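You operate a simulated robot arm through the tools that you are given. There is no shell and no other tool. Be economical: measure what you need, move in short steps, check, and stop when the job is done.

You are at the controls of a simulated robot arm. One attempt, no reset.

JOB
Send the jar with the blue cap from the big table down lane B.
Fine: stand it on the belt before the lane gate, swing the gate to B, start, and stop once it rests at the end.

Only the result counts: the job must be done as asked and must still hold three seconds after the hand-in. Knocking over, shifting, dropping, spilling or breaking anything else fails it. Lids that push on must go on centred and level and be pressed home; caps that screw on are set level and turned clockwise until they are tight.

ROBOT AND FRAMES
A 6-joint arm with a two-finger parallel gripper, fixed in place. Base frame: the origin is at the foot of the arm, x ahead of it, y to its left, z up. Lengths are in mm, angles in degrees, forces in N, time in s.
With the tool pointing down near the work surface it reaches from about 220 to 620 mm from the base axis. Its first joint turns from -66.0 to 66.0 degrees. Payload 2.7 kg.
The tool frame sits at the grasp point between the pads (the TCP): z along the fingers, y along the line on which they close. The tips reach 23 mm beyond it. Largest opening 94 mm; finger width 38, thickness 10; the body of the gripper, 54 by 96 mm, starts 39 mm behind the TCP.
Orientation is that of the tool frame in the base frame, as a unit quaternion [w, x, y, z]. With the fingers straight down and closing along the base's y, the tool's x points along the base's -x, its y along +y and its z along -z.

CONTROLS
- The arm moves only by the tool jog_arm. Its argument "targets" is a list of rows, each an object of numbers (a shift or turn left out is 0, a gripper value left out holds the last): "dx", "dy", "dz": the shift along the base's x, y, z in m; "wx", "wy", "wz": the turn, a rotation vector about the base's x, y, z in degrees; "fingers": the closure, from 0 (fully open) to 1 (shut). In form: [{"dx": .., "dy": .., "dz": .., "wx": .., "wy": .., "wz": .., "fingers": ..}, ...]. A call has 1 to 8 rows; each row is the pose to reach, as a shift and turn from the pose commanded when the call began. Each row takes 0.2 s and may step no farther than 50 mm and 8.6 degrees from the row before; otherwise, or with a gripper value out of range, the whole call is refused. A pose out of reach is approached as far as the arm can. The call stops where the force on the tool passes 40 N (or 10 N more than at its start, if that is more) or the arm is blocked; 0.2 s more then pass. The fingers move at their own pace (about 45 mm/s each) and stop on an object; they squeeze with about 27 N. The grip force told is the motor's: it shows also when the fingers shut on nothing. Time passes only in rows, and 0.2 s behind the last, so rows that repeat a pose let the fingers close. It gives the time, the measured TCP pose, the force on the tool (base axes), the opening and the grip force at its end, in the units of the frame above (readings bear some noise).
- Cameras (640 x 400 px; columns grow to the right, rows downward): "scene" is fixed at [69.3, -417.3, 1411.3]; the picture's right is [0.88, -0.47, 0.00], its down [-0.22, -0.41, -0.88] and it looks along [0.41, 0.78, -0.47] (base axes); focal length 302 px, centre (320, 200). "wrist" rides on the gripper at [86, 16, -75] in the tool frame; the picture's right is [-0.18, 0.98, 0.00], its down [-0.58, -0.11, -0.81] and it looks along [-0.79, -0.15, 0.59] (tool axes); focal length 243 px, centre (320, 200). There is no depth. A picture from a camera that has moved, and an enlarged one, comes with that camera's place and axes in the base frame and with its lens. The place of the scene camera against the robot may be out by one fixed shift of up to 12 mm in any direction.
- capture(camera): a new picture of that camera. It takes no simulated time.
- enlarge(camera, box): a new picture of the part [left, top, right, bottom] of that camera's present view, enlarged. It takes no simulated time.
- finish_job(): hands the job in; it is judged then, once.

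Go step by step. Nothing tells you positions but the pictures and the camera data: compare them with the known pose of the tool, close in by small moves and look again before you grip or let go. The budget is 120 turns and 84 pictures, counting those below and the enlarged ones. Unless the task says otherwise, let go and move clear before handing in, and close with one line.

The tools are called after "Call:" as name(argument=value, ...) on one line, values as JSON. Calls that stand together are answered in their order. jog_arm: Moves the arm, as the interface text tells. Its arguments: {"type":"object","properties":{"targets":{"type":"array"}},"required":["targets"]} The other tools are called the same way: capture (camera) takes a picture; enlarge (camera, box) takes an enlarged picture of a part of a camera's view; finish_job () hands the job in.

At the start:

```text
time: 0.0
position: [287.4, 215.2, 1265.3]
tcp_rot: [0.001, 0.0, 1.0, 0.0]
ft_force: [0.4, 0.3, -0.3]
grip_width: 94.0
grip_force: 0.2
```

scene: 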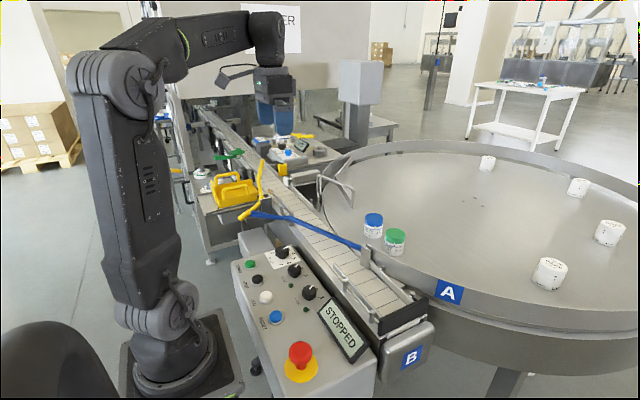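
wrist: 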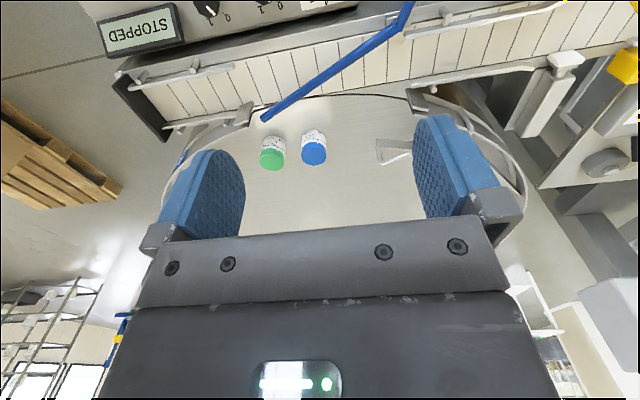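

I see the blue-capped jar on the round table next to a green one, and the blue gate bar lying across the belt. I'll enlarge the pictures to understand the belt, the gate and the panel.

Call:
enlarge(camera="scene", box=[220, 140, 460, 290])

Call:
enlarge(camera="scene", box=[220, 230, 460, 380])

Call:
enlarge(camera="wrist", box=[100, 0, 580, 200])

Call:
enlarge(camera="scene", box=[160, 90, 360, 215])

```text
2.67 times, centred on (340, 215) of scene
camera zoom: at [69.3, -417.3, 1411.3], right [0.88, -0.47, 0.0], down [-0.22, -0.41, -0.88], along [0.41, 0.78, -0.47], focal length 804 px, centre (267, 160)
```

zoom: 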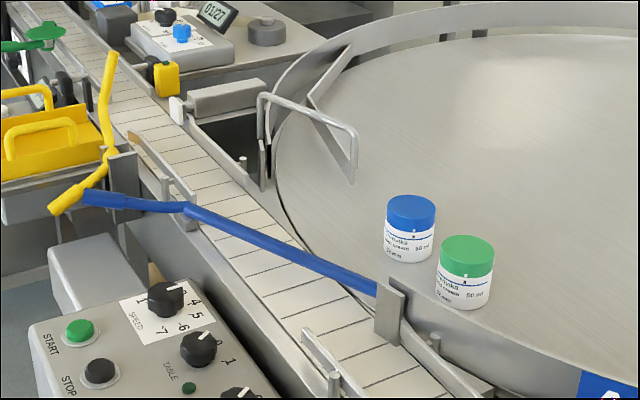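

```text
2.67 times, centred on (340, 305) of scene
camera zoom: at [69.3, -417.3, 1411.3], right [0.88, -0.47, 0.0], down [-0.22, -0.41, -0.88], along [0.41, 0.78, -0.47], focal length 804 px, centre (267, -80)
```

zoom: 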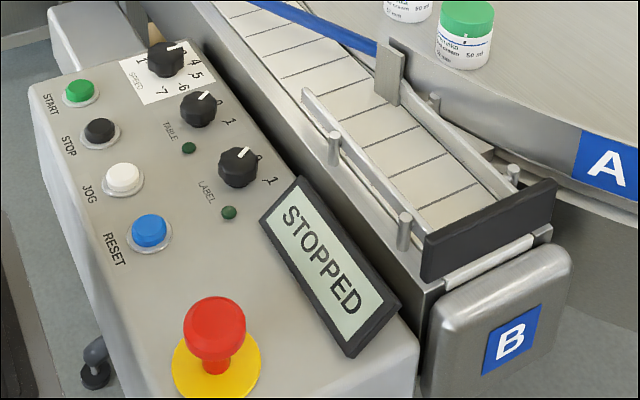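

```text
1.33 times, centred on (340, 100) of wrist
camera zoom: at [199.0, 231.3, 1338.9], right [0.18, 0.98, 0.0], down [0.58, -0.11, 0.81], along [0.79, -0.15, -0.59], focal length 324 px, centre (293, 333)
```

zoom: 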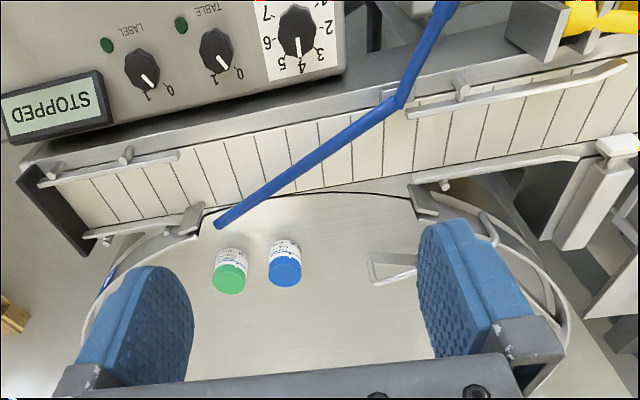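

```text
3.20 times, centred on (260, 152) of scene
camera zoom: at [69.3, -417.3, 1411.3], right [0.88, -0.47, 0.0], down [-0.22, -0.41, -0.88], along [0.41, 0.78, -0.47], focal length 965 px, centre (512, 352)
```

zoom: 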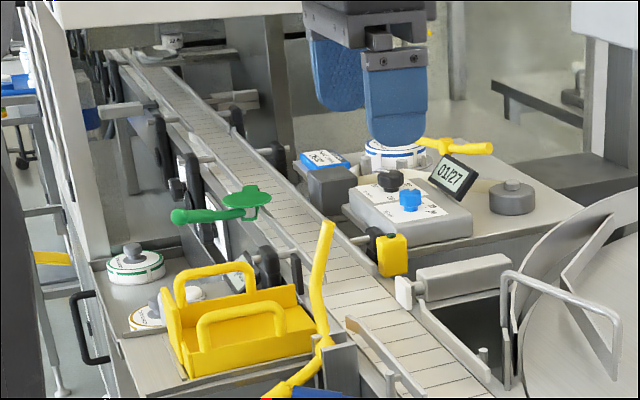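

The blue jar stands near (538, 155), the green one near (532, 62), and the belt runs along y at x of about 365–448 towards B at -y. The gate kink is near (350, 318). I'll shift left to get a better view of the gate and its handle.

Call:
jog_arm(targets=[{"dx": -0.02, "dy": 0.045}, {"dx": -0.04, "dy": 0.09}, {"dx": -0.05, "dy": 0.13}, {"dx": -0.05, "dy": 0.13}])

Call:
capture(camera="wrist")

Call:
enlarge(camera="scene", box=[180, 150, 340, 250])

```text
time: 1.0
position: [236.1, 346.1, 1264.9]
tcp_rot: [0.001, 0.001, 1.0, 0.0]
ft_force: [0.2, -0.1, -0.3]
grip_width: 93.9
grip_force: 0.1
```

```text
77 pictures are left
camera wrist: at [148.2, 363.8, 1338.4], right [0.18, 0.98, 0.0], down [0.58, -0.11, 0.81], along [0.79, -0.15, -0.59], focal length 243 px, centre (320, 200)
```

wrist: 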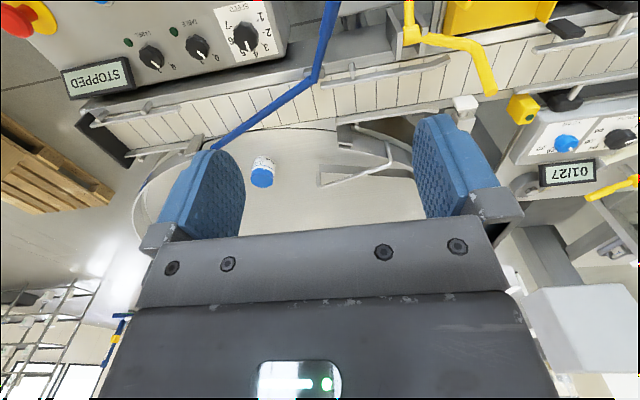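

```text
4.00 times, centred on (260, 200) of scene
camera zoom: at [69.3, -417.3, 1411.3], right [0.88, -0.47, 0.0], down [-0.22, -0.41, -0.88], along [0.41, 0.78, -0.47], focal length 1207 px, centre (560, 200)
```

zoom: 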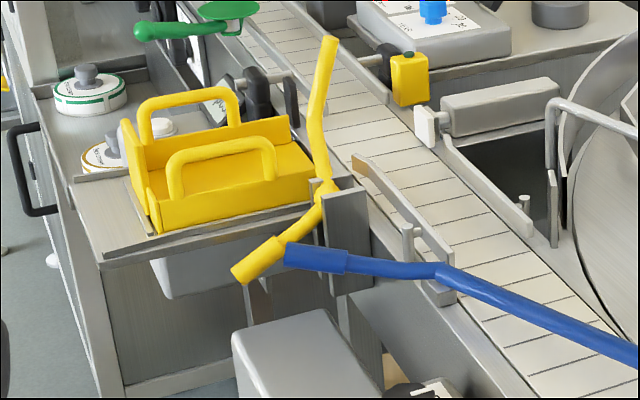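

The blue gate pivots at about (355, 315) on the near side and its tip sits at the table side, so it is set to A. I'll close the fingers, go to the table side of the bar at about (447, 200), and later push the bar towards -x to set B.

Call:
jog_arm(targets=[{"dx": 0.035, "dy": -0.024, "fingers": 1}, {"dx": 0.07, "dy": -0.048, "fingers": 1}, {"dx": 0.105, "dy": -0.072}, {"dx": 0.14, "dy": -0.097}, {"dx": 0.176, "dy": -0.122}, {"dx": 0.211, "dy": -0.146}, {"dx": 0.211, "dy": -0.146, "dz": -0.05}, {"dx": 0.211, "dy": -0.146, "dz": -0.1}])

Call:
jog_arm(targets=[{"dz": -0.05}, {"dz": -0.1}, {"dz": -0.14}])

Call:
capture(camera="wrist")

Call:
enlarge(camera="scene", box=[240, 150, 480, 300])

```text
time: 2.8
position: [448.9, 201.5, 1167.1]
tcp_rot: [0.0, 0.0, 1.0, 0.001]
ft_force: [0.5, 0.0, 0.0]
grip_width: 0.0
grip_force: 27.2
```

```text
time: 3.6
position: [446.1, 198.6, 1021.9]
tcp_rot: [0.0, 0.0, 1.0, 0.0]
ft_force: [0.1, -0.4, -0.3]
grip_width: 0.0
grip_force: 27.0
```

```text
75 pictures are left
camera wrist: at [359.8, 214.8, 1096.8], right [0.18, 0.98, 0.0], down [0.58, -0.11, 0.81], along [0.79, -0.15, -0.59], focal length 243 px, centre (320, 200)
```

wrist: 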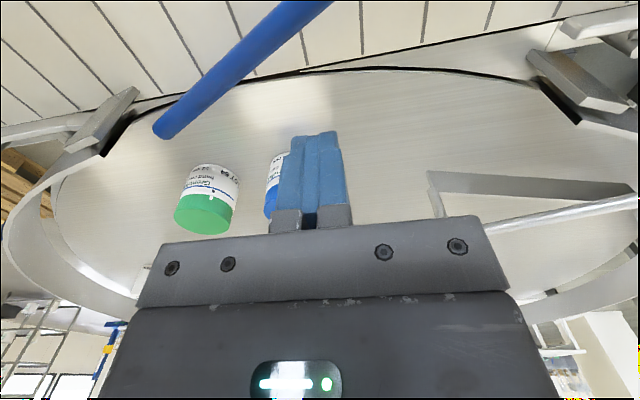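

```text
2.67 times, centred on (360, 225) of scene
camera zoom: at [69.3, -417.3, 1411.3], right [0.88, -0.47, 0.0], down [-0.22, -0.41, -0.88], along [0.41, 0.78, -0.47], focal length 804 px, centre (213, 133)
```

zoom: 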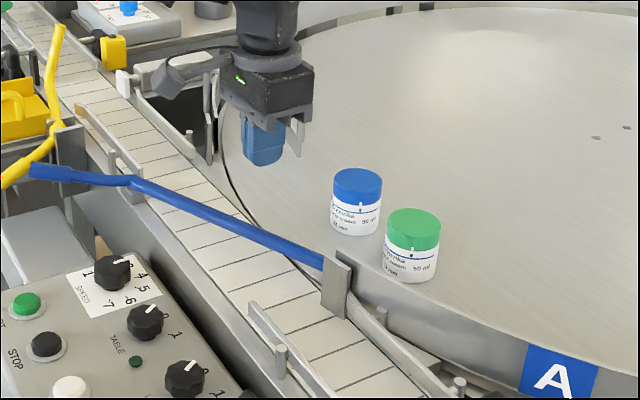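

The fingers are on the table side of the bar. I'll descend until the tips are just above the belt surface.

Call:
jog_arm(targets=[{"dz": -0.04}, {"dz": -0.07}, {"dz": -0.07}])

Call:
capture(camera="wrist")

Call:
enlarge(camera="scene", box=[240, 150, 480, 300])

```text
time: 4.4
position: [449.4, 198.8, 953.4]
tcp_rot: [0.001, 0.0, 1.0, -0.001]
ft_force: [-0.4, 0.3, -0.3]
grip_width: 0.2
grip_force: 27.3
```

```text
73 pictures are left
camera wrist: at [361.8, 215.5, 1027.1], right [0.18, 0.98, 0.0], down [0.58, -0.11, 0.81], along [0.79, -0.15, -0.59], focal length 243 px, centre (320, 200)
```

wrist: 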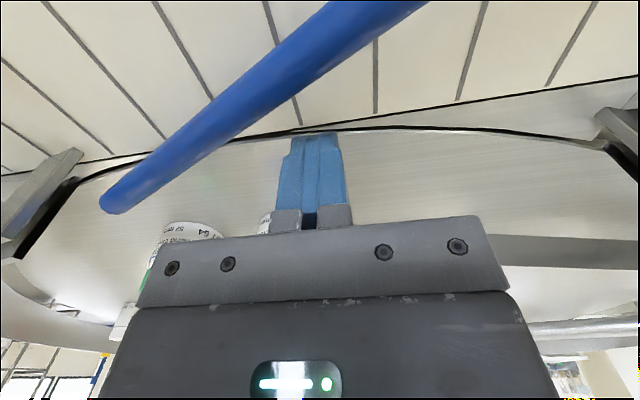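

```text
2.67 times, centred on (360, 225) of scene
camera zoom: at [69.3, -417.3, 1411.3], right [0.88, -0.47, 0.0], down [-0.22, -0.41, -0.88], along [0.41, 0.78, -0.47], focal length 804 px, centre (213, 133)
```

zoom: 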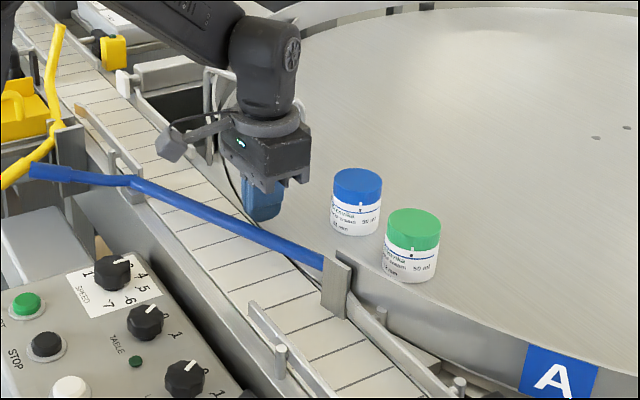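

The tips are at about z 930 and the bar is just to the -x side of them. I'll push in the -x direction now.

Call:
jog_arm(targets=[{"dx": -0.01, "dz": -0.003}, {"dx": -0.02, "dz": -0.003}, {"dx": -0.03, "dz": -0.003}, {"dx": -0.04, "dz": -0.003}, {"dx": -0.047, "dz": -0.003}, {"dx": -0.053, "dz": -0.003}])

Call:
capture(camera="scene")

Call:
capture(camera="wrist")

```text
time: 5.8
position: [392.6, 199.0, 950.7]
tcp_rot: [-0.001, 0.0, 1.0, 0.0]
ft_force: [-0.3, 0.0, 0.6]
grip_width: 0.1
grip_force: 26.8
```

```text
71 pictures are left
```

scene: 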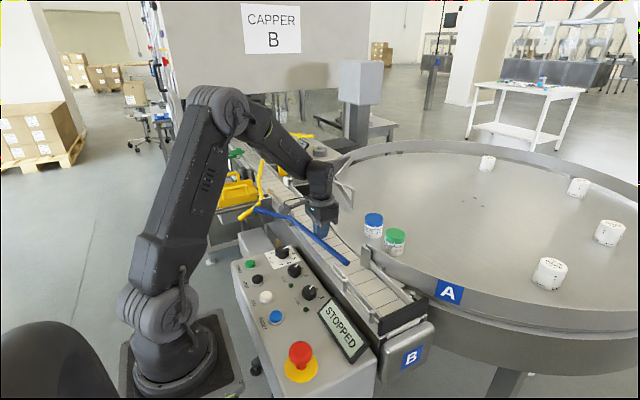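

```text
70 pictures are left
camera wrist: at [305.9, 215.1, 1026.0], right [0.18, 0.98, 0.0], down [0.58, -0.11, 0.81], along [0.79, -0.15, -0.59], focal length 243 px, centre (320, 200)
```

wrist: 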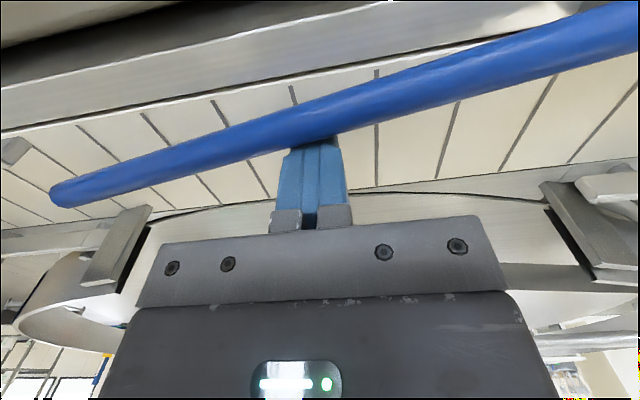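

The gate follows smoothly. I'll keep pushing until it meets its stop.

Call:
jog_arm(targets=[{"dx": -0.005}, {"dx": -0.01}, {"dx": -0.014}, {"dx": -0.018}, {"dx": -0.022}])

Call:
enlarge(camera="scene", box=[220, 160, 460, 310])

Call:
capture(camera="wrist")

```text
time: 7.0
position: [375.0, 199.5, 953.3]
tcp_rot: [0.003, 0.002, 1.0, 0.001]
ft_force: [15.1, -1.1, -5.6]
grip_width: 0.0
grip_force: 26.8
```

```text
2.67 times, centred on (340, 235) of scene
camera zoom: at [69.7, -417.3, 1411.3], right [0.88, -0.47, 0.0], down [-0.22, -0.41, -0.88], along [0.41, 0.78, -0.47], focal length 804 px, centre (267, 107)
```

zoom: 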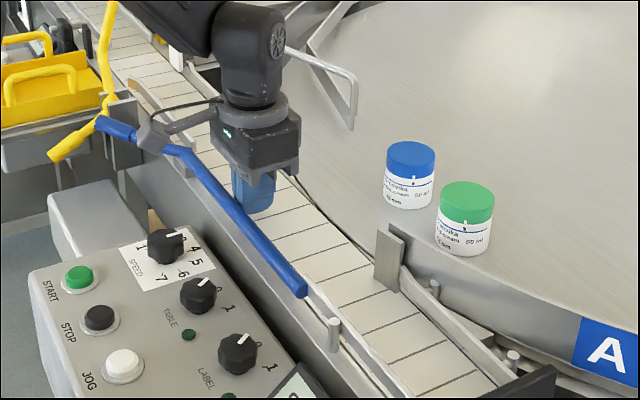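

```text
68 pictures are left
camera wrist: at [287.2, 215.1, 1027.1], right [0.18, 0.98, 0.0], down [0.58, -0.11, 0.81], along [0.8, -0.15, -0.59], focal length 243 px, centre (320, 200)
```

wrist: 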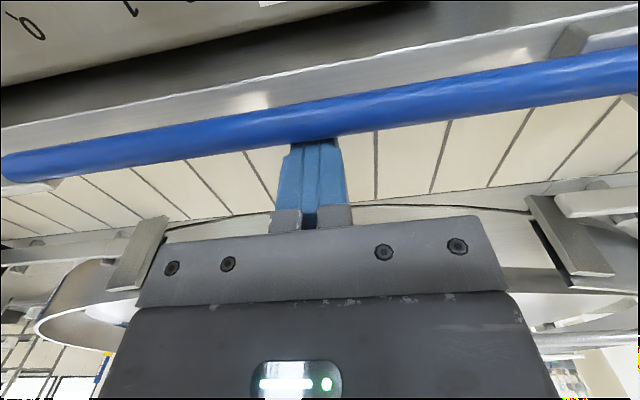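

The gate is against its stop, parallel to the belt, which is B. I'll back off, rise, open the fingers to about 75 mm and stop short of the jar to look.

Call:
jog_arm(targets=[{"dx": 0.03}, {"dx": 0.04, "dz": 0.05}, {"dx": 0.05, "dy": -0.01, "dz": 0.1}, {"dx": 0.08, "dy": -0.03, "dz": 0.13, "fingers": 0.2}, {"dx": 0.11, "dy": -0.045, "dz": 0.13}, {"dx": 0.11, "dy": -0.045, "dz": 0.13}])

Call:
capture(camera="wrist")

Call:
capture(camera="scene")

```text
refused: row 2 steps farther than a row can; nothing moved
```

```text
67 pictures are left
camera wrist: at [287.2, 215.1, 1027.1], right [0.18, 0.98, 0.0], down [0.58, -0.11, 0.81], along [0.8, -0.15, -0.59], focal length 243 px, centre (320, 200)
```

wrist: 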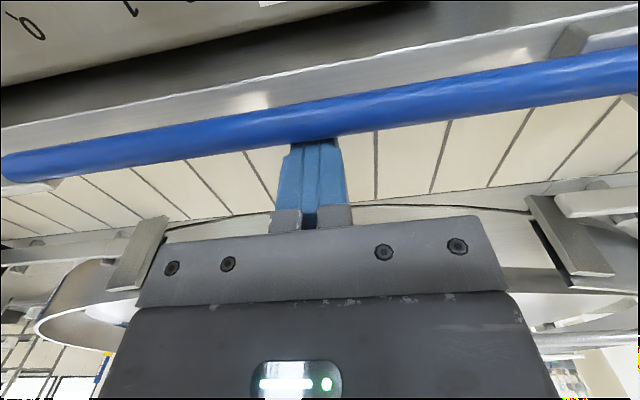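

```text
66 pictures are left
```

scene: 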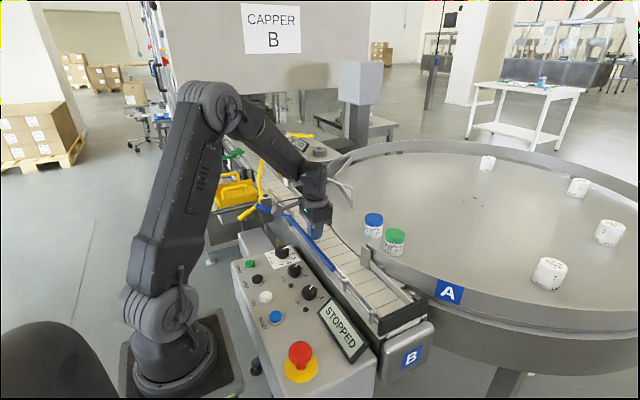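

That call was refused because one row stepped too far. I'm repeating the retreat with smaller steps.

Call:
jog_arm(targets=[{"dx": 0.03}, {"dx": 0.04, "dz": 0.045}, {"dx": 0.05, "dy": -0.01, "dz": 0.09}, {"dx": 0.07, "dy": -0.025, "dz": 0.13, "fingers": 0.2}, {"dx": 0.11, "dy": -0.045, "dz": 0.13}, {"dx": 0.11, "dy": -0.045, "dz": 0.13}, {"dx": 0.11, "dy": -0.045, "dz": 0.13}])

Call:
capture(camera="wrist")

Call:
enlarge(camera="scene", box=[220, 160, 460, 310])

```text
time: 8.6
position: [482.5, 155.4, 1081.3]
tcp_rot: [0.0, -0.001, 1.0, 0.0]
ft_force: [0.1, -0.2, -0.8]
grip_width: 75.4
grip_force: 0.0
```

```text
65 pictures are left
camera wrist: at [395.0, 171.1, 1155.6], right [0.18, 0.98, 0.0], down [0.58, -0.11, 0.81], along [0.79, -0.15, -0.59], focal length 243 px, centre (320, 200)
```

wrist: 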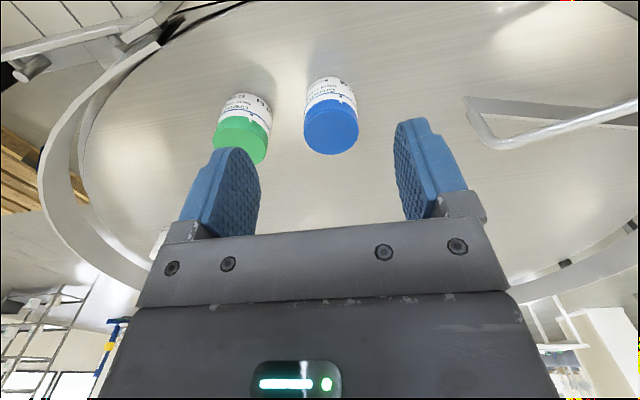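

```text
2.67 times, centred on (340, 235) of scene
camera zoom: at [69.3, -417.3, 1411.3], right [0.88, -0.47, 0.0], down [-0.22, -0.41, -0.88], along [0.41, 0.78, -0.47], focal length 804 px, centre (267, 107)
```

zoom: 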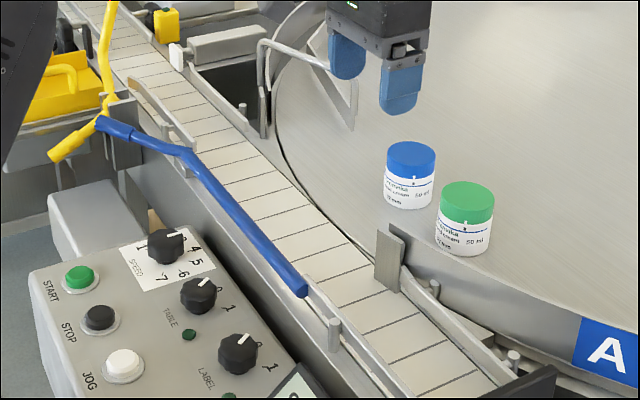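

The gate holds at B. The jar centre is about (544, 154), with its top near z 970, so I'll move over it, descend part way and check.

Call:
jog_arm(targets=[{"dx": 0.03, "fingers": 0.23}, {"dx": 0.0605, "dy": 0.0}, {"dx": 0.0605, "dz": -0.04}, {"dx": 0.0605, "dz": -0.06}, {"dx": 0.0605, "dz": -0.06}])

Call:
capture(camera="wrist")

Call:
enlarge(camera="scene", box=[320, 150, 480, 250])

```text
time: 9.8
position: [542.3, 155.8, 1024.3]
tcp_rot: [0.0, -0.001, 1.0, 0.0]
ft_force: [0.4, 0.1, -0.7]
grip_width: 72.4
grip_force: 0.1
```

```text
63 pictures are left
camera wrist: at [454.2, 171.7, 1099.4], right [0.18, 0.98, 0.0], down [0.58, -0.11, 0.81], along [0.79, -0.15, -0.59], focal length 243 px, centre (320, 200)
```

wrist: 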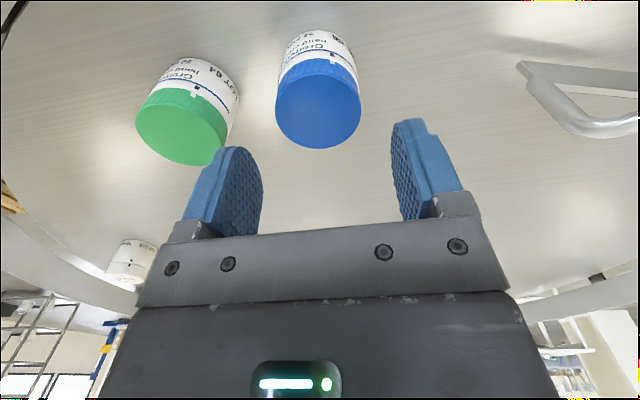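

```text
4.00 times, centred on (400, 200) of scene
camera zoom: at [69.3, -417.3, 1411.3], right [0.88, -0.47, 0.0], down [-0.22, -0.41, -0.88], along [0.41, 0.78, -0.47], focal length 1207 px, centre (0, 200)
```

zoom: 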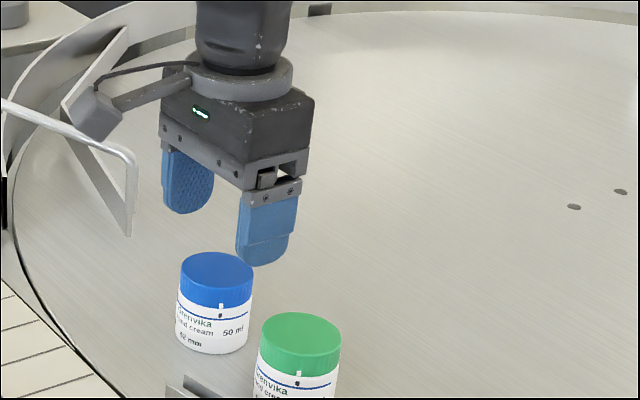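

The jar is centred between the fingers with the green jar clear. I'll descend to the grip height.

Call:
jog_arm(targets=[{"dx": -0.002, "dy": -0.001, "dz": -0.03}, {"dx": -0.002, "dy": -0.001, "dz": -0.05}, {"dx": -0.002, "dy": -0.001, "dz": -0.07}, {"dx": -0.002, "dy": -0.001, "dz": -0.071}])

Call:
enlarge(camera="scene", box=[320, 150, 480, 250])

Call:
capture(camera="wrist")

```text
time: 10.8
position: [539.1, 154.1, 952.2]
tcp_rot: [0.001, 0.0, 1.0, 0.0]
ft_force: [-0.5, -0.5, 0.8]
grip_width: 72.7
grip_force: 0.0
```

```text
4.00 times, centred on (400, 200) of scene
camera zoom: at [69.3, -417.3, 1411.3], right [0.88, -0.47, 0.0], down [-0.22, -0.41, -0.88], along [0.41, 0.78, -0.47], focal length 1207 px, centre (0, 200)
```

zoom: 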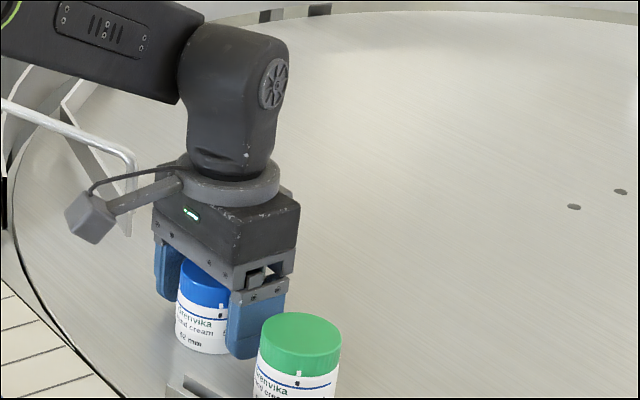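

```text
60 pictures are left
camera wrist: at [452.4, 170.0, 1026.0], right [0.18, 0.98, 0.0], down [0.58, -0.11, 0.81], along [0.79, -0.15, -0.59], focal length 243 px, centre (320, 200)
```

wrist: 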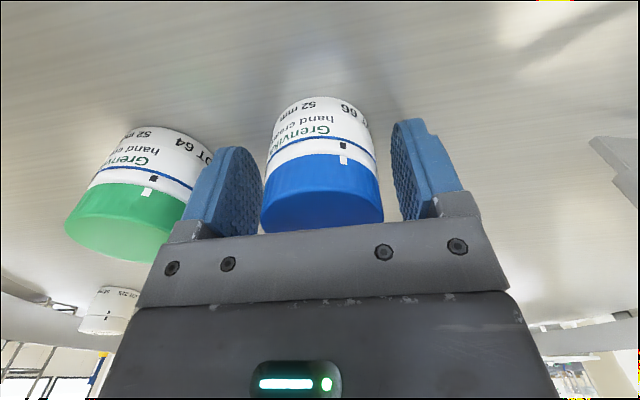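

The jar, marked 52 mm, sits centrally between the pads. I'll close and lift slightly.

Call:
jog_arm(targets=[{"fingers": 1}, {"fingers": 1}, {"fingers": 1}])

Call:
jog_arm(targets=[{"dz": 0.02}, {"dz": 0.06}, {"dz": 0.1}])

Call:
capture(camera="wrist")

Call:
capture(camera="scene")

```text
time: 11.6
position: [540.7, 154.1, 951.3]
tcp_rot: [0.0, 0.0, 1.0, -0.001]
ft_force: [-0.6, 0.5, -0.4]
grip_width: 51.1
grip_force: 27.3
```

```text
time: 12.4
position: [543.2, 154.4, 1051.1]
tcp_rot: [0.0, 0.0, 1.0, 0.0]
ft_force: [-0.3, 0.1, -0.9]
grip_width: 50.8
grip_force: 27.2
```

```text
59 pictures are left
camera wrist: at [455.6, 170.6, 1125.7], right [0.18, 0.98, 0.0], down [0.58, -0.11, 0.81], along [0.79, -0.15, -0.59], focal length 243 px, centre (320, 200)
```

wrist: 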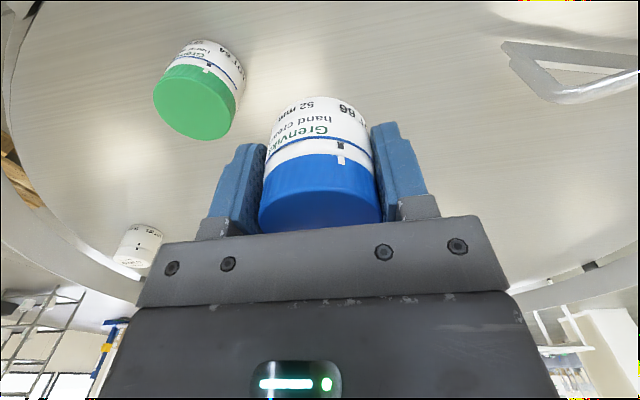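

```text
58 pictures are left
```

scene: 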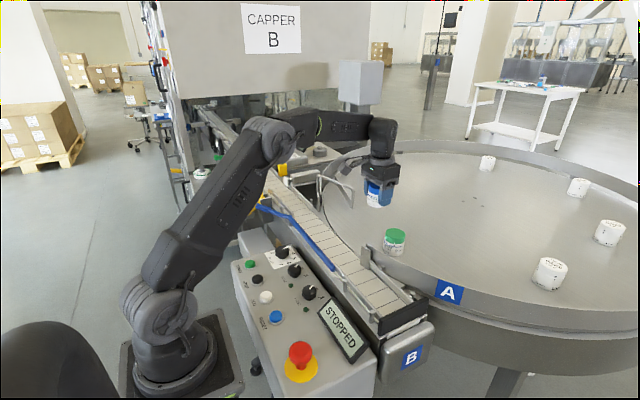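

The jar is held and lifted. A tall wire guide stands by the belt opening, so I'll go up, cross to the belt line (x about 403) first, and then move along it to y of about 375.

Call:
jog_arm(targets=[{"dz": 0.04}, {"dx": -0.03, "dz": 0.08}, {"dx": -0.07, "dz": 0.1}, {"dx": -0.11, "dz": 0.1}, {"dx": -0.14, "dz": 0.1}, {"dx": -0.14, "dy": 0.045, "dz": 0.1}, {"dx": -0.14, "dy": 0.09, "dz": 0.1}, {"dx": -0.14, "dy": 0.135, "dz": 0.1}])

Call:
jog_arm(targets=[{"dy": 0.045}, {"dy": 0.085}, {"dy": 0.085}])

Call:
capture(camera="wrist")

Call:
enlarge(camera="scene", box=[180, 120, 420, 270])

```text
time: 14.2
position: [402.4, 290.1, 1152.2]
tcp_rot: [0.001, 0.0, 1.0, 0.0]
ft_force: [-0.5, -0.4, -0.8]
grip_width: 50.9
grip_force: 27.1
```

```text
time: 15.0
position: [399.6, 374.6, 1151.3]
tcp_rot: [0.001, 0.0, 1.0, 0.0]
ft_force: [0.5, 0.6, -1.3]
grip_width: 51.1
grip_force: 26.5
```

```text
57 pictures are left
camera wrist: at [311.3, 389.2, 1226.6], right [0.18, 0.98, 0.0], down [0.58, -0.11, 0.81], along [0.79, -0.15, -0.59], focal length 243 px, centre (320, 200)
```

wrist: 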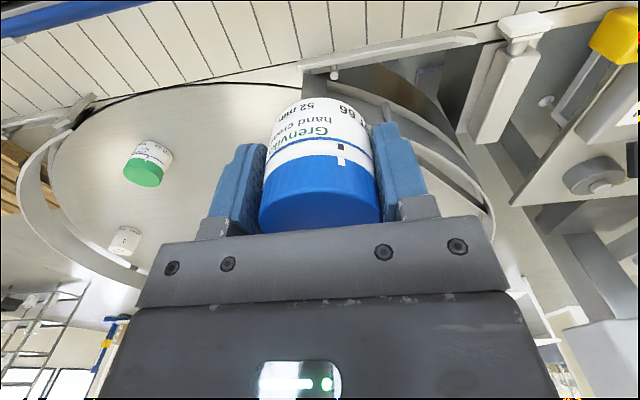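

```text
2.67 times, centred on (300, 195) of scene
camera zoom: at [69.3, -417.3, 1411.3], right [0.88, -0.47, 0.0], down [-0.22, -0.41, -0.88], along [0.41, 0.78, -0.47], focal length 804 px, centre (373, 213)
```

zoom: 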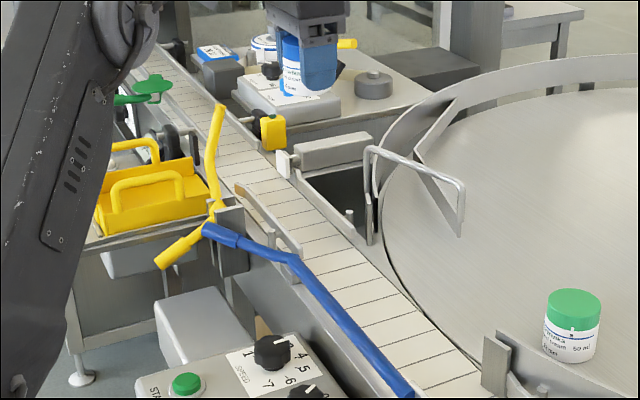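

The jar is above the belt between the rails, which run at about x 355 and 440. I'll descend most of the way and look.

Call:
jog_arm(targets=[{"dz": -0.045}, {"dz": -0.09}, {"dz": -0.13}, {"dz": -0.16}, {"dz": -0.178}, {"dz": -0.178}])

Call:
capture(camera="wrist")

Call:
enlarge(camera="scene", box=[220, 130, 380, 230])

```text
time: 16.4
position: [401.8, 374.2, 973.7]
tcp_rot: [0.001, -0.001, 1.0, 0.001]
ft_force: [-0.7, 0.6, -0.5]
grip_width: 51.2
grip_force: 27.6
```

```text
55 pictures are left
camera wrist: at [313.6, 389.8, 1047.6], right [0.18, 0.98, 0.0], down [0.58, -0.11, 0.81], along [0.79, -0.15, -0.59], focal length 243 px, centre (320, 200)
```

wrist: 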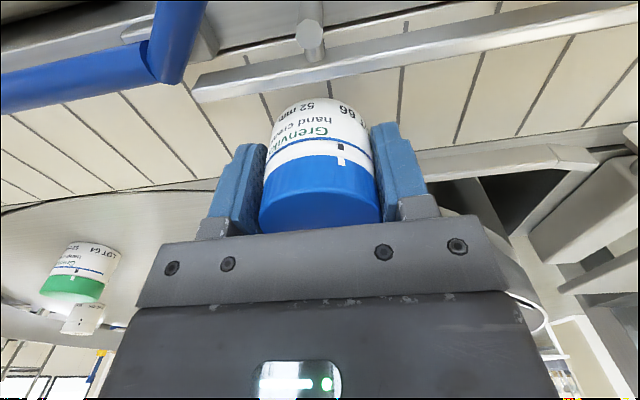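

```text
4.00 times, centred on (300, 180) of scene
camera zoom: at [69.3, -417.3, 1411.3], right [0.88, -0.47, 0.0], down [-0.22, -0.41, -0.88], along [0.41, 0.78, -0.47], focal length 1207 px, centre (400, 280)
```

zoom: 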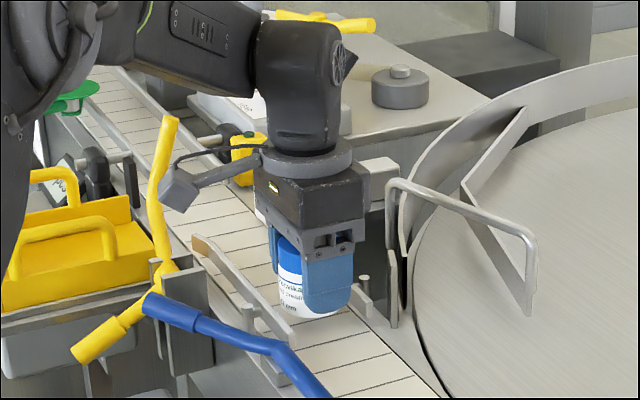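

The jar clears both rails by about 10 mm. I'll lower it slowly until it touches the belt.

Call:
jog_arm(targets=[{"dz": -0.01}, {"dz": -0.016}, {"dz": -0.019}, {"dz": -0.021}])

Call:
capture(camera="wrist")

```text
time: 17.4
position: [402.0, 372.8, 952.2]
tcp_rot: [0.001, 0.001, 1.0, 0.0]
ft_force: [-0.1, -0.4, -0.3]
grip_width: 51.2
grip_force: 27.0
```

```text
53 pictures are left
camera wrist: at [314.3, 389.5, 1026.2], right [0.18, 0.98, 0.0], down [0.58, -0.11, 0.81], along [0.79, -0.15, -0.59], focal length 243 px, centre (320, 200)
```

wrist: 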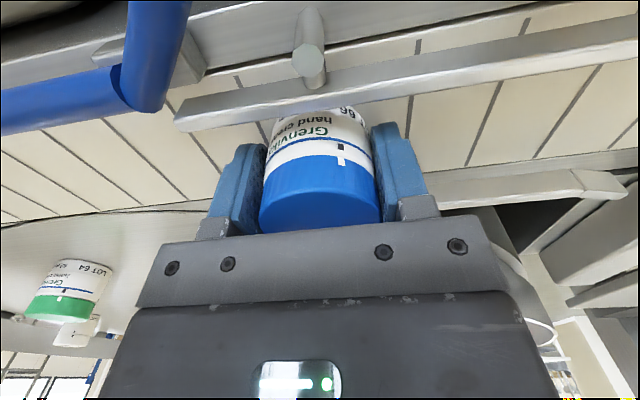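

There is no contact yet, so I'll go on down in 1 mm steps.

Call:
jog_arm(targets=[{"dz": -0.001}, {"dz": -0.002}, {"dz": -0.003}])

Call:
enlarge(camera="scene", box=[270, 170, 350, 220])

```text
time: 18.2
position: [402.6, 372.7, 950.9]
tcp_rot: [0.004, -0.001, 1.0, 0.003]
ft_force: [-5.9, -0.2, 23.1]
grip_width: 51.1
grip_force: 27.0
```

```text
8.00 times, centred on (310, 195) of scene
camera zoom: at [68.9, -417.6, 1411.2], right [0.88, -0.47, 0.0], down [-0.22, -0.41, -0.89], along [0.41, 0.78, -0.47], focal length 2413 px, centre (400, 240)
```

zoom: 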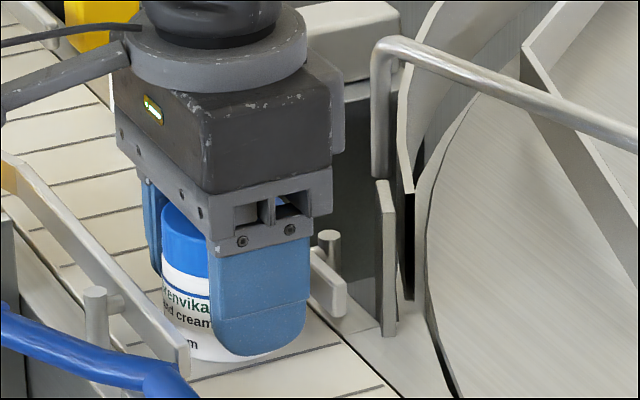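

It touched the belt at TCP z of about 951. I'll ease the pressure, release to about 72 mm, and lift.

Call:
jog_arm(targets=[{"dz": 0.0015}, {"dz": 0.002, "fingers": 0.23}, {"dz": 0.002, "fingers": 0.23}, {"dz": 0.002, "fingers": 0.23}])

Call:
jog_arm(targets=[{"dz": 0.02}, {"dz": 0.06}, {"dz": 0.11}, {"dz": 0.16}, {"dz": 0.2}])

Call:
capture(camera="wrist")

Call:
enlarge(camera="scene", box=[220, 130, 380, 230])

```text
time: 19.2
position: [401.9, 372.7, 949.6]
tcp_rot: [0.001, 0.0, 1.0, 0.0]
ft_force: [0.5, 0.0, 0.8]
grip_width: 72.4
grip_force: 0.1
```

```text
time: 20.4
position: [401.1, 372.7, 1151.9]
tcp_rot: [0.001, 0.001, 1.0, 0.001]
ft_force: [0.2, 0.2, -0.3]
grip_width: 72.6
grip_force: 0.1
```

```text
51 pictures are left
camera wrist: at [313.0, 389.5, 1226.0], right [0.18, 0.98, 0.0], down [0.58, -0.11, 0.81], along [0.79, -0.15, -0.59], focal length 243 px, centre (320, 200)
```

wrist: 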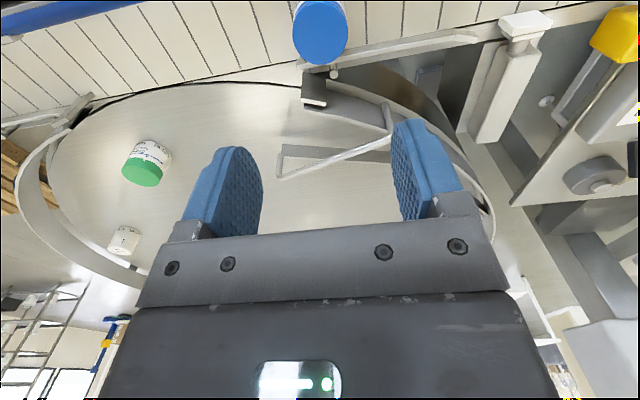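

```text
4.00 times, centred on (300, 180) of scene
camera zoom: at [69.3, -417.3, 1411.3], right [0.88, -0.47, 0.0], down [-0.22, -0.41, -0.88], along [0.41, 0.78, -0.47], focal length 1207 px, centre (400, 280)
```

zoom: 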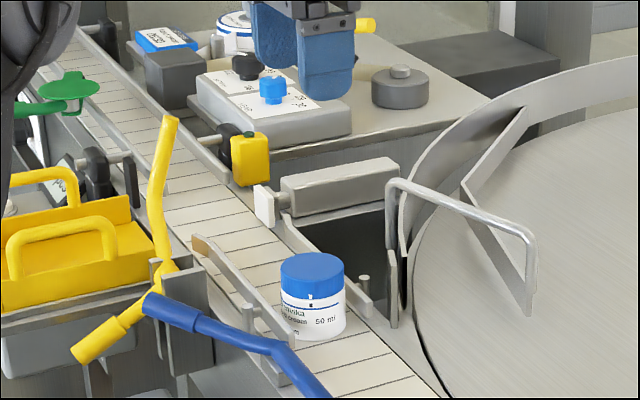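

The jar stands upright on the belt before the gate. The START button should be near (197, 226) and STOP near (197, 162), with tops around z 885. I'll close the fingers and move over START to look.

Call:
jog_arm(targets=[{"dx": -0.03, "dy": -0.025, "fingers": 1}, {"dx": -0.065, "dy": -0.05}, {"dx": -0.1, "dy": -0.075}, {"dx": -0.135, "dy": -0.1}, {"dx": -0.17, "dy": -0.125}, {"dx": -0.204, "dy": -0.147}, {"dx": -0.204, "dy": -0.147, "dz": -0.05}, {"dx": -0.204, "dy": -0.147, "dz": -0.1}])

Call:
capture(camera="wrist")

Call:
enlarge(camera="scene", box=[200, 180, 400, 305])

```text
time: 22.2
position: [199.1, 227.7, 1049.3]
tcp_rot: [0.0, 0.001, 1.0, 0.0]
ft_force: [-0.1, -0.3, -0.5]
grip_width: 0.0
grip_force: 26.7
```

```text
49 pictures are left
camera wrist: at [111.0, 243.0, 1122.6], right [0.18, 0.98, 0.0], down [0.58, -0.11, 0.81], along [0.79, -0.15, -0.59], focal length 243 px, centre (320, 200)
```

wrist: 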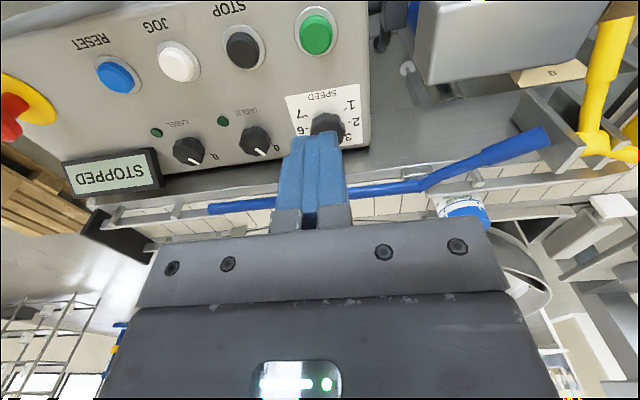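

```text
3.20 times, centred on (300, 242) of scene
camera zoom: at [69.3, -417.3, 1411.3], right [0.88, -0.47, 0.0], down [-0.22, -0.41, -0.88], along [0.41, 0.78, -0.47], focal length 965 px, centre (384, 64)
```

zoom: 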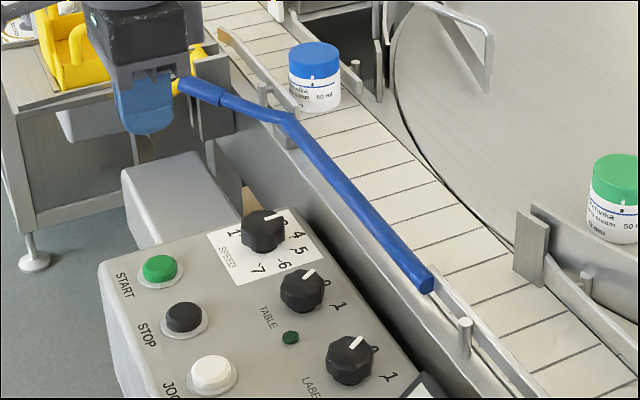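

START works out at about (195, 225) and STOP at about (194, 157). I'll descend toward START and look again before pressing.

Call:
jog_arm(targets=[{"dx": -0.003, "dy": -0.003, "dz": -0.04}, {"dx": -0.003, "dy": -0.003, "dz": -0.08}, {"dx": -0.003, "dy": -0.003, "dz": -0.11}, {"dx": -0.003, "dy": -0.003, "dz": -0.11}])

Call:
capture(camera="wrist")

Call:
enlarge(camera="scene", box=[220, 220, 340, 295])

```text
time: 23.2
position: [194.4, 223.9, 939.6]
tcp_rot: [0.002, 0.0, 1.0, -0.001]
ft_force: [0.7, 0.2, 0.2]
grip_width: 0.0
grip_force: 27.0
```

```text
47 pictures are left
camera wrist: at [107.4, 238.6, 1014.1], right [0.18, 0.98, 0.0], down [0.58, -0.11, 0.81], along [0.79, -0.15, -0.59], focal length 243 px, centre (320, 200)
```

wrist: 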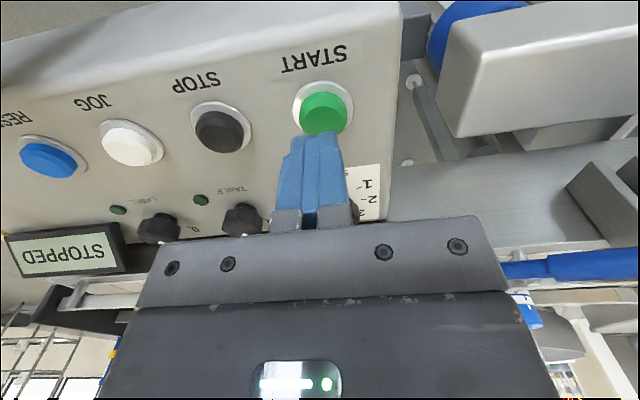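

```text
5.33 times, centred on (280, 258) of scene
camera zoom: at [69.3, -417.3, 1411.3], right [0.88, -0.47, 0.0], down [-0.22, -0.41, -0.88], along [0.41, 0.78, -0.47], focal length 1609 px, centre (533, -107)
```

zoom: 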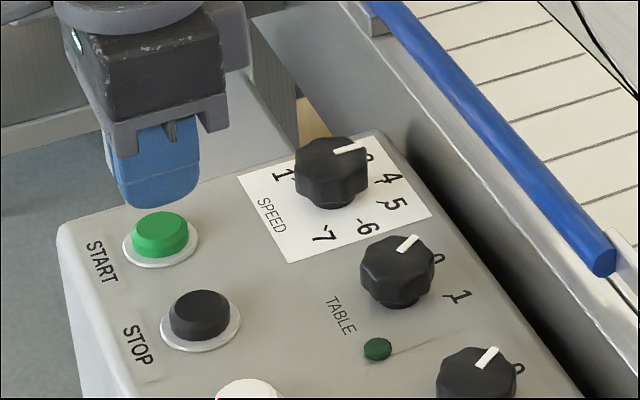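

The fingertips are directly above START. I'll press down until it takes.

Call:
jog_arm(targets=[{"dz": -0.008}, {"dz": -0.016}, {"dz": -0.022}, {"dz": -0.027}, {"dz": -0.031}, {"dz": -0.034}])

Call:
capture(camera="scene")

```text
time: 24.6
position: [193.5, 223.2, 908.6]
tcp_rot: [0.002, -0.001, 1.0, 0.001]
ft_force: [-4.4, -10.5, 31.3]
grip_width: 0.1
grip_force: 26.7
stopped in row 6: the force on the tool passed its limit (the readings are from after the stop); the commanded pose is now the measured one
```

```text
45 pictures are left
```

scene: 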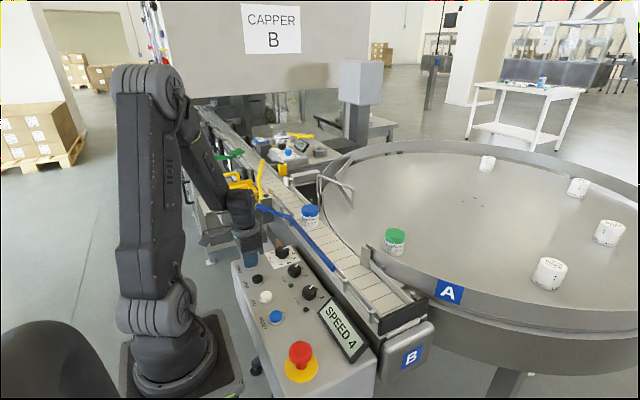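

The display reads SPEED 4, so the belt is running and the jar is moving. I'll lift and move over STOP.

Call:
jog_arm(targets=[{"dz": 0.03}, {"dx": 0.001, "dy": -0.033, "dz": 0.035}, {"dx": 0.001, "dy": -0.067, "dz": 0.03}])

Call:
capture(camera="scene")

Call:
capture(camera="wrist")

```text
time: 25.4
position: [194.7, 157.9, 938.8]
tcp_rot: [0.002, 0.0, 1.0, 0.001]
ft_force: [-0.8, 0.3, -0.6]
grip_width: 0.0
grip_force: 26.4
```

```text
44 pictures are left
```

scene: 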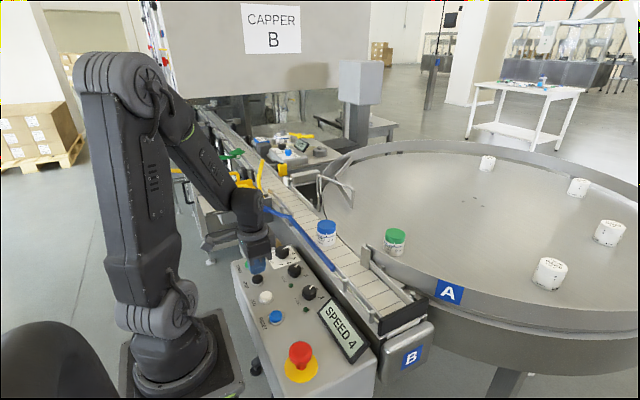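

```text
43 pictures are left
camera wrist: at [107.6, 173.8, 1013.1], right [0.18, 0.98, 0.0], down [0.58, -0.11, 0.81], along [0.79, -0.15, -0.59], focal length 243 px, centre (320, 200)
```

wrist: 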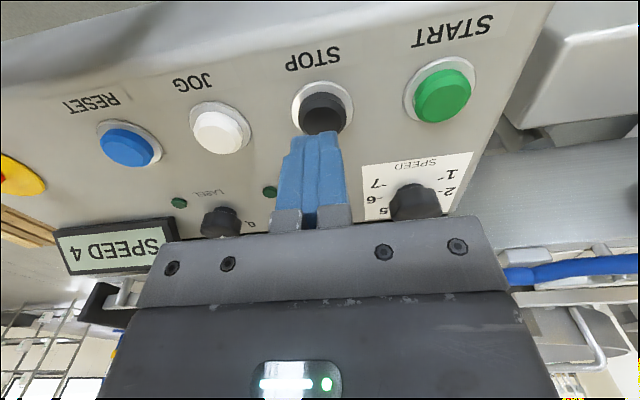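

STOP is right under the fingertips and the jar is travelling down the belt past the gate. I'll hold still and wait.

Call:
jog_arm(targets=[{"dz": 0}, {"dz": 0}, {"dz": 0}, {"dz": 0}, {"dz": 0}, {"dz": 0}, {"dz": 0}])

Call:
capture(camera="scene")

```text
time: 27.0
position: [195.9, 158.6, 938.8]
tcp_rot: [0.002, 0.0, 1.0, 0.001]
ft_force: [0.1, -0.1, -0.3]
grip_width: 0.0
grip_force: 26.8
```

```text
42 pictures are left
```

scene: 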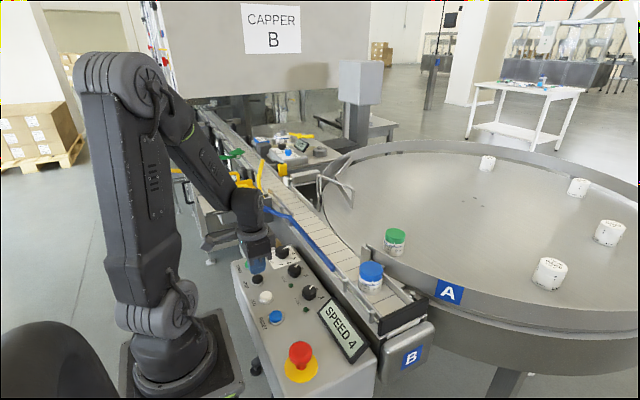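

The jar is in lane B, nearly at the end. I'll wait a little more.

Call:
jog_arm(targets=[{"dz": 0}, {"dz": 0}, {"dz": 0}])

Call:
enlarge(camera="scene", box=[300, 230, 460, 330])

```text
time: 27.8
position: [195.1, 158.2, 938.6]
tcp_rot: [0.002, 0.0, 1.0, 0.001]
ft_force: [-0.1, -0.7, -0.2]
grip_width: 0.0
grip_force: 27.2
```

```text
4.00 times, centred on (380, 280) of scene
camera zoom: at [69.3, -417.3, 1411.3], right [0.88, -0.47, 0.0], down [-0.22, -0.41, -0.88], along [0.41, 0.78, -0.47], focal length 1207 px, centre (80, -120)
```

zoom: 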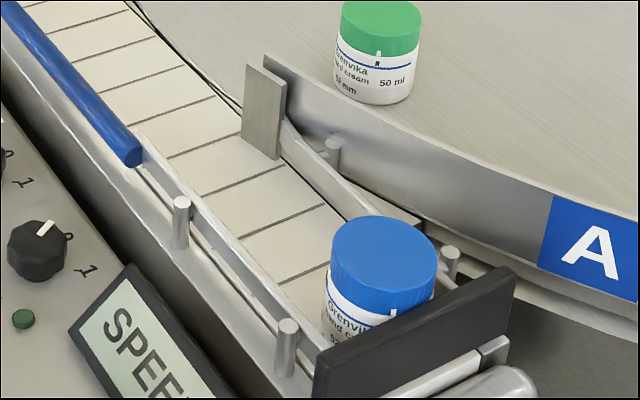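

The jar is upright at the end plate, so I'll press STOP, which takes about another second to reach.

Call:
jog_arm(targets=[{"dz": -0.008}, {"dz": -0.016}, {"dz": -0.022}, {"dz": -0.027}, {"dz": -0.031}, {"dz": -0.034}])

Call:
capture(camera="scene")

Call:
enlarge(camera="scene", box=[300, 230, 460, 330])

```text
time: 29.1
position: [196.2, 158.0, 908.6]
tcp_rot: [0.002, 0.0, 1.0, 0.001]
ft_force: [-5.1, -9.4, 32.9]
grip_width: 0.1
grip_force: 27.0
stopped in row 6: the force on the tool passed its limit (the readings are from after the stop); the commanded pose is now the measured one
```

```text
40 pictures are left
```

scene: 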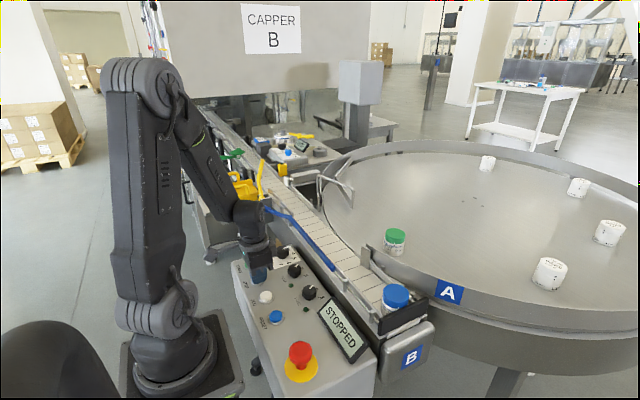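

```text
4.00 times, centred on (380, 280) of scene
camera zoom: at [68.9, -417.7, 1411.2], right [0.88, -0.47, 0.0], down [-0.22, -0.41, -0.89], along [0.41, 0.78, -0.47], focal length 1207 px, centre (80, -120)
```

zoom: 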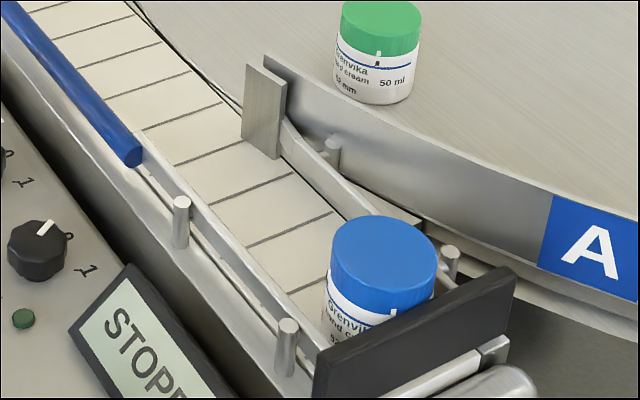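

The belt is stopped and the jar rests upright against the end plate, in the same place as before. I'll lift clear.

Call:
jog_arm(targets=[{"dz": 0.03}, {"dz": 0.075}, {"dz": 0.12}, {"dz": 0.16}, {"dz": 0.16}])

Call:
capture(camera="scene")

```text
time: 30.3
position: [194.7, 160.3, 1067.9]
tcp_rot: [0.003, -0.001, 1.0, 0.001]
ft_force: [-0.4, -0.8, -0.2]
grip_width: 0.1
grip_force: 27.2
```

```text
38 pictures are left
```

scene: 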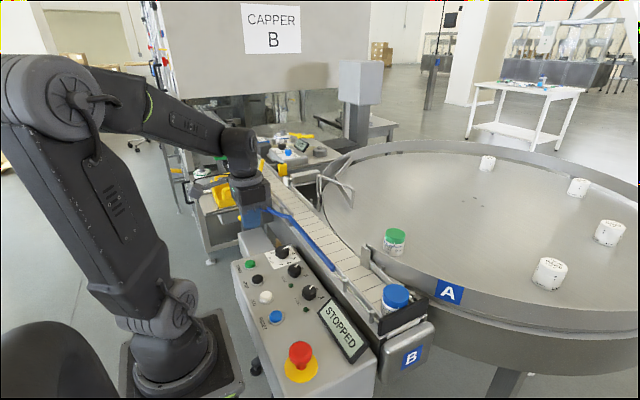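

The display reads STOPPED, the gate is at B, the jar rests at the end of lane B, and the arm is clear. I'm handing in.

Call:
finish_job()

```text
The job is handed in.
```

The blue-capped jar stands upright at the end of lane B, with the gate set to B and the belt stopped; I have handed the job in, but no verdict came back.
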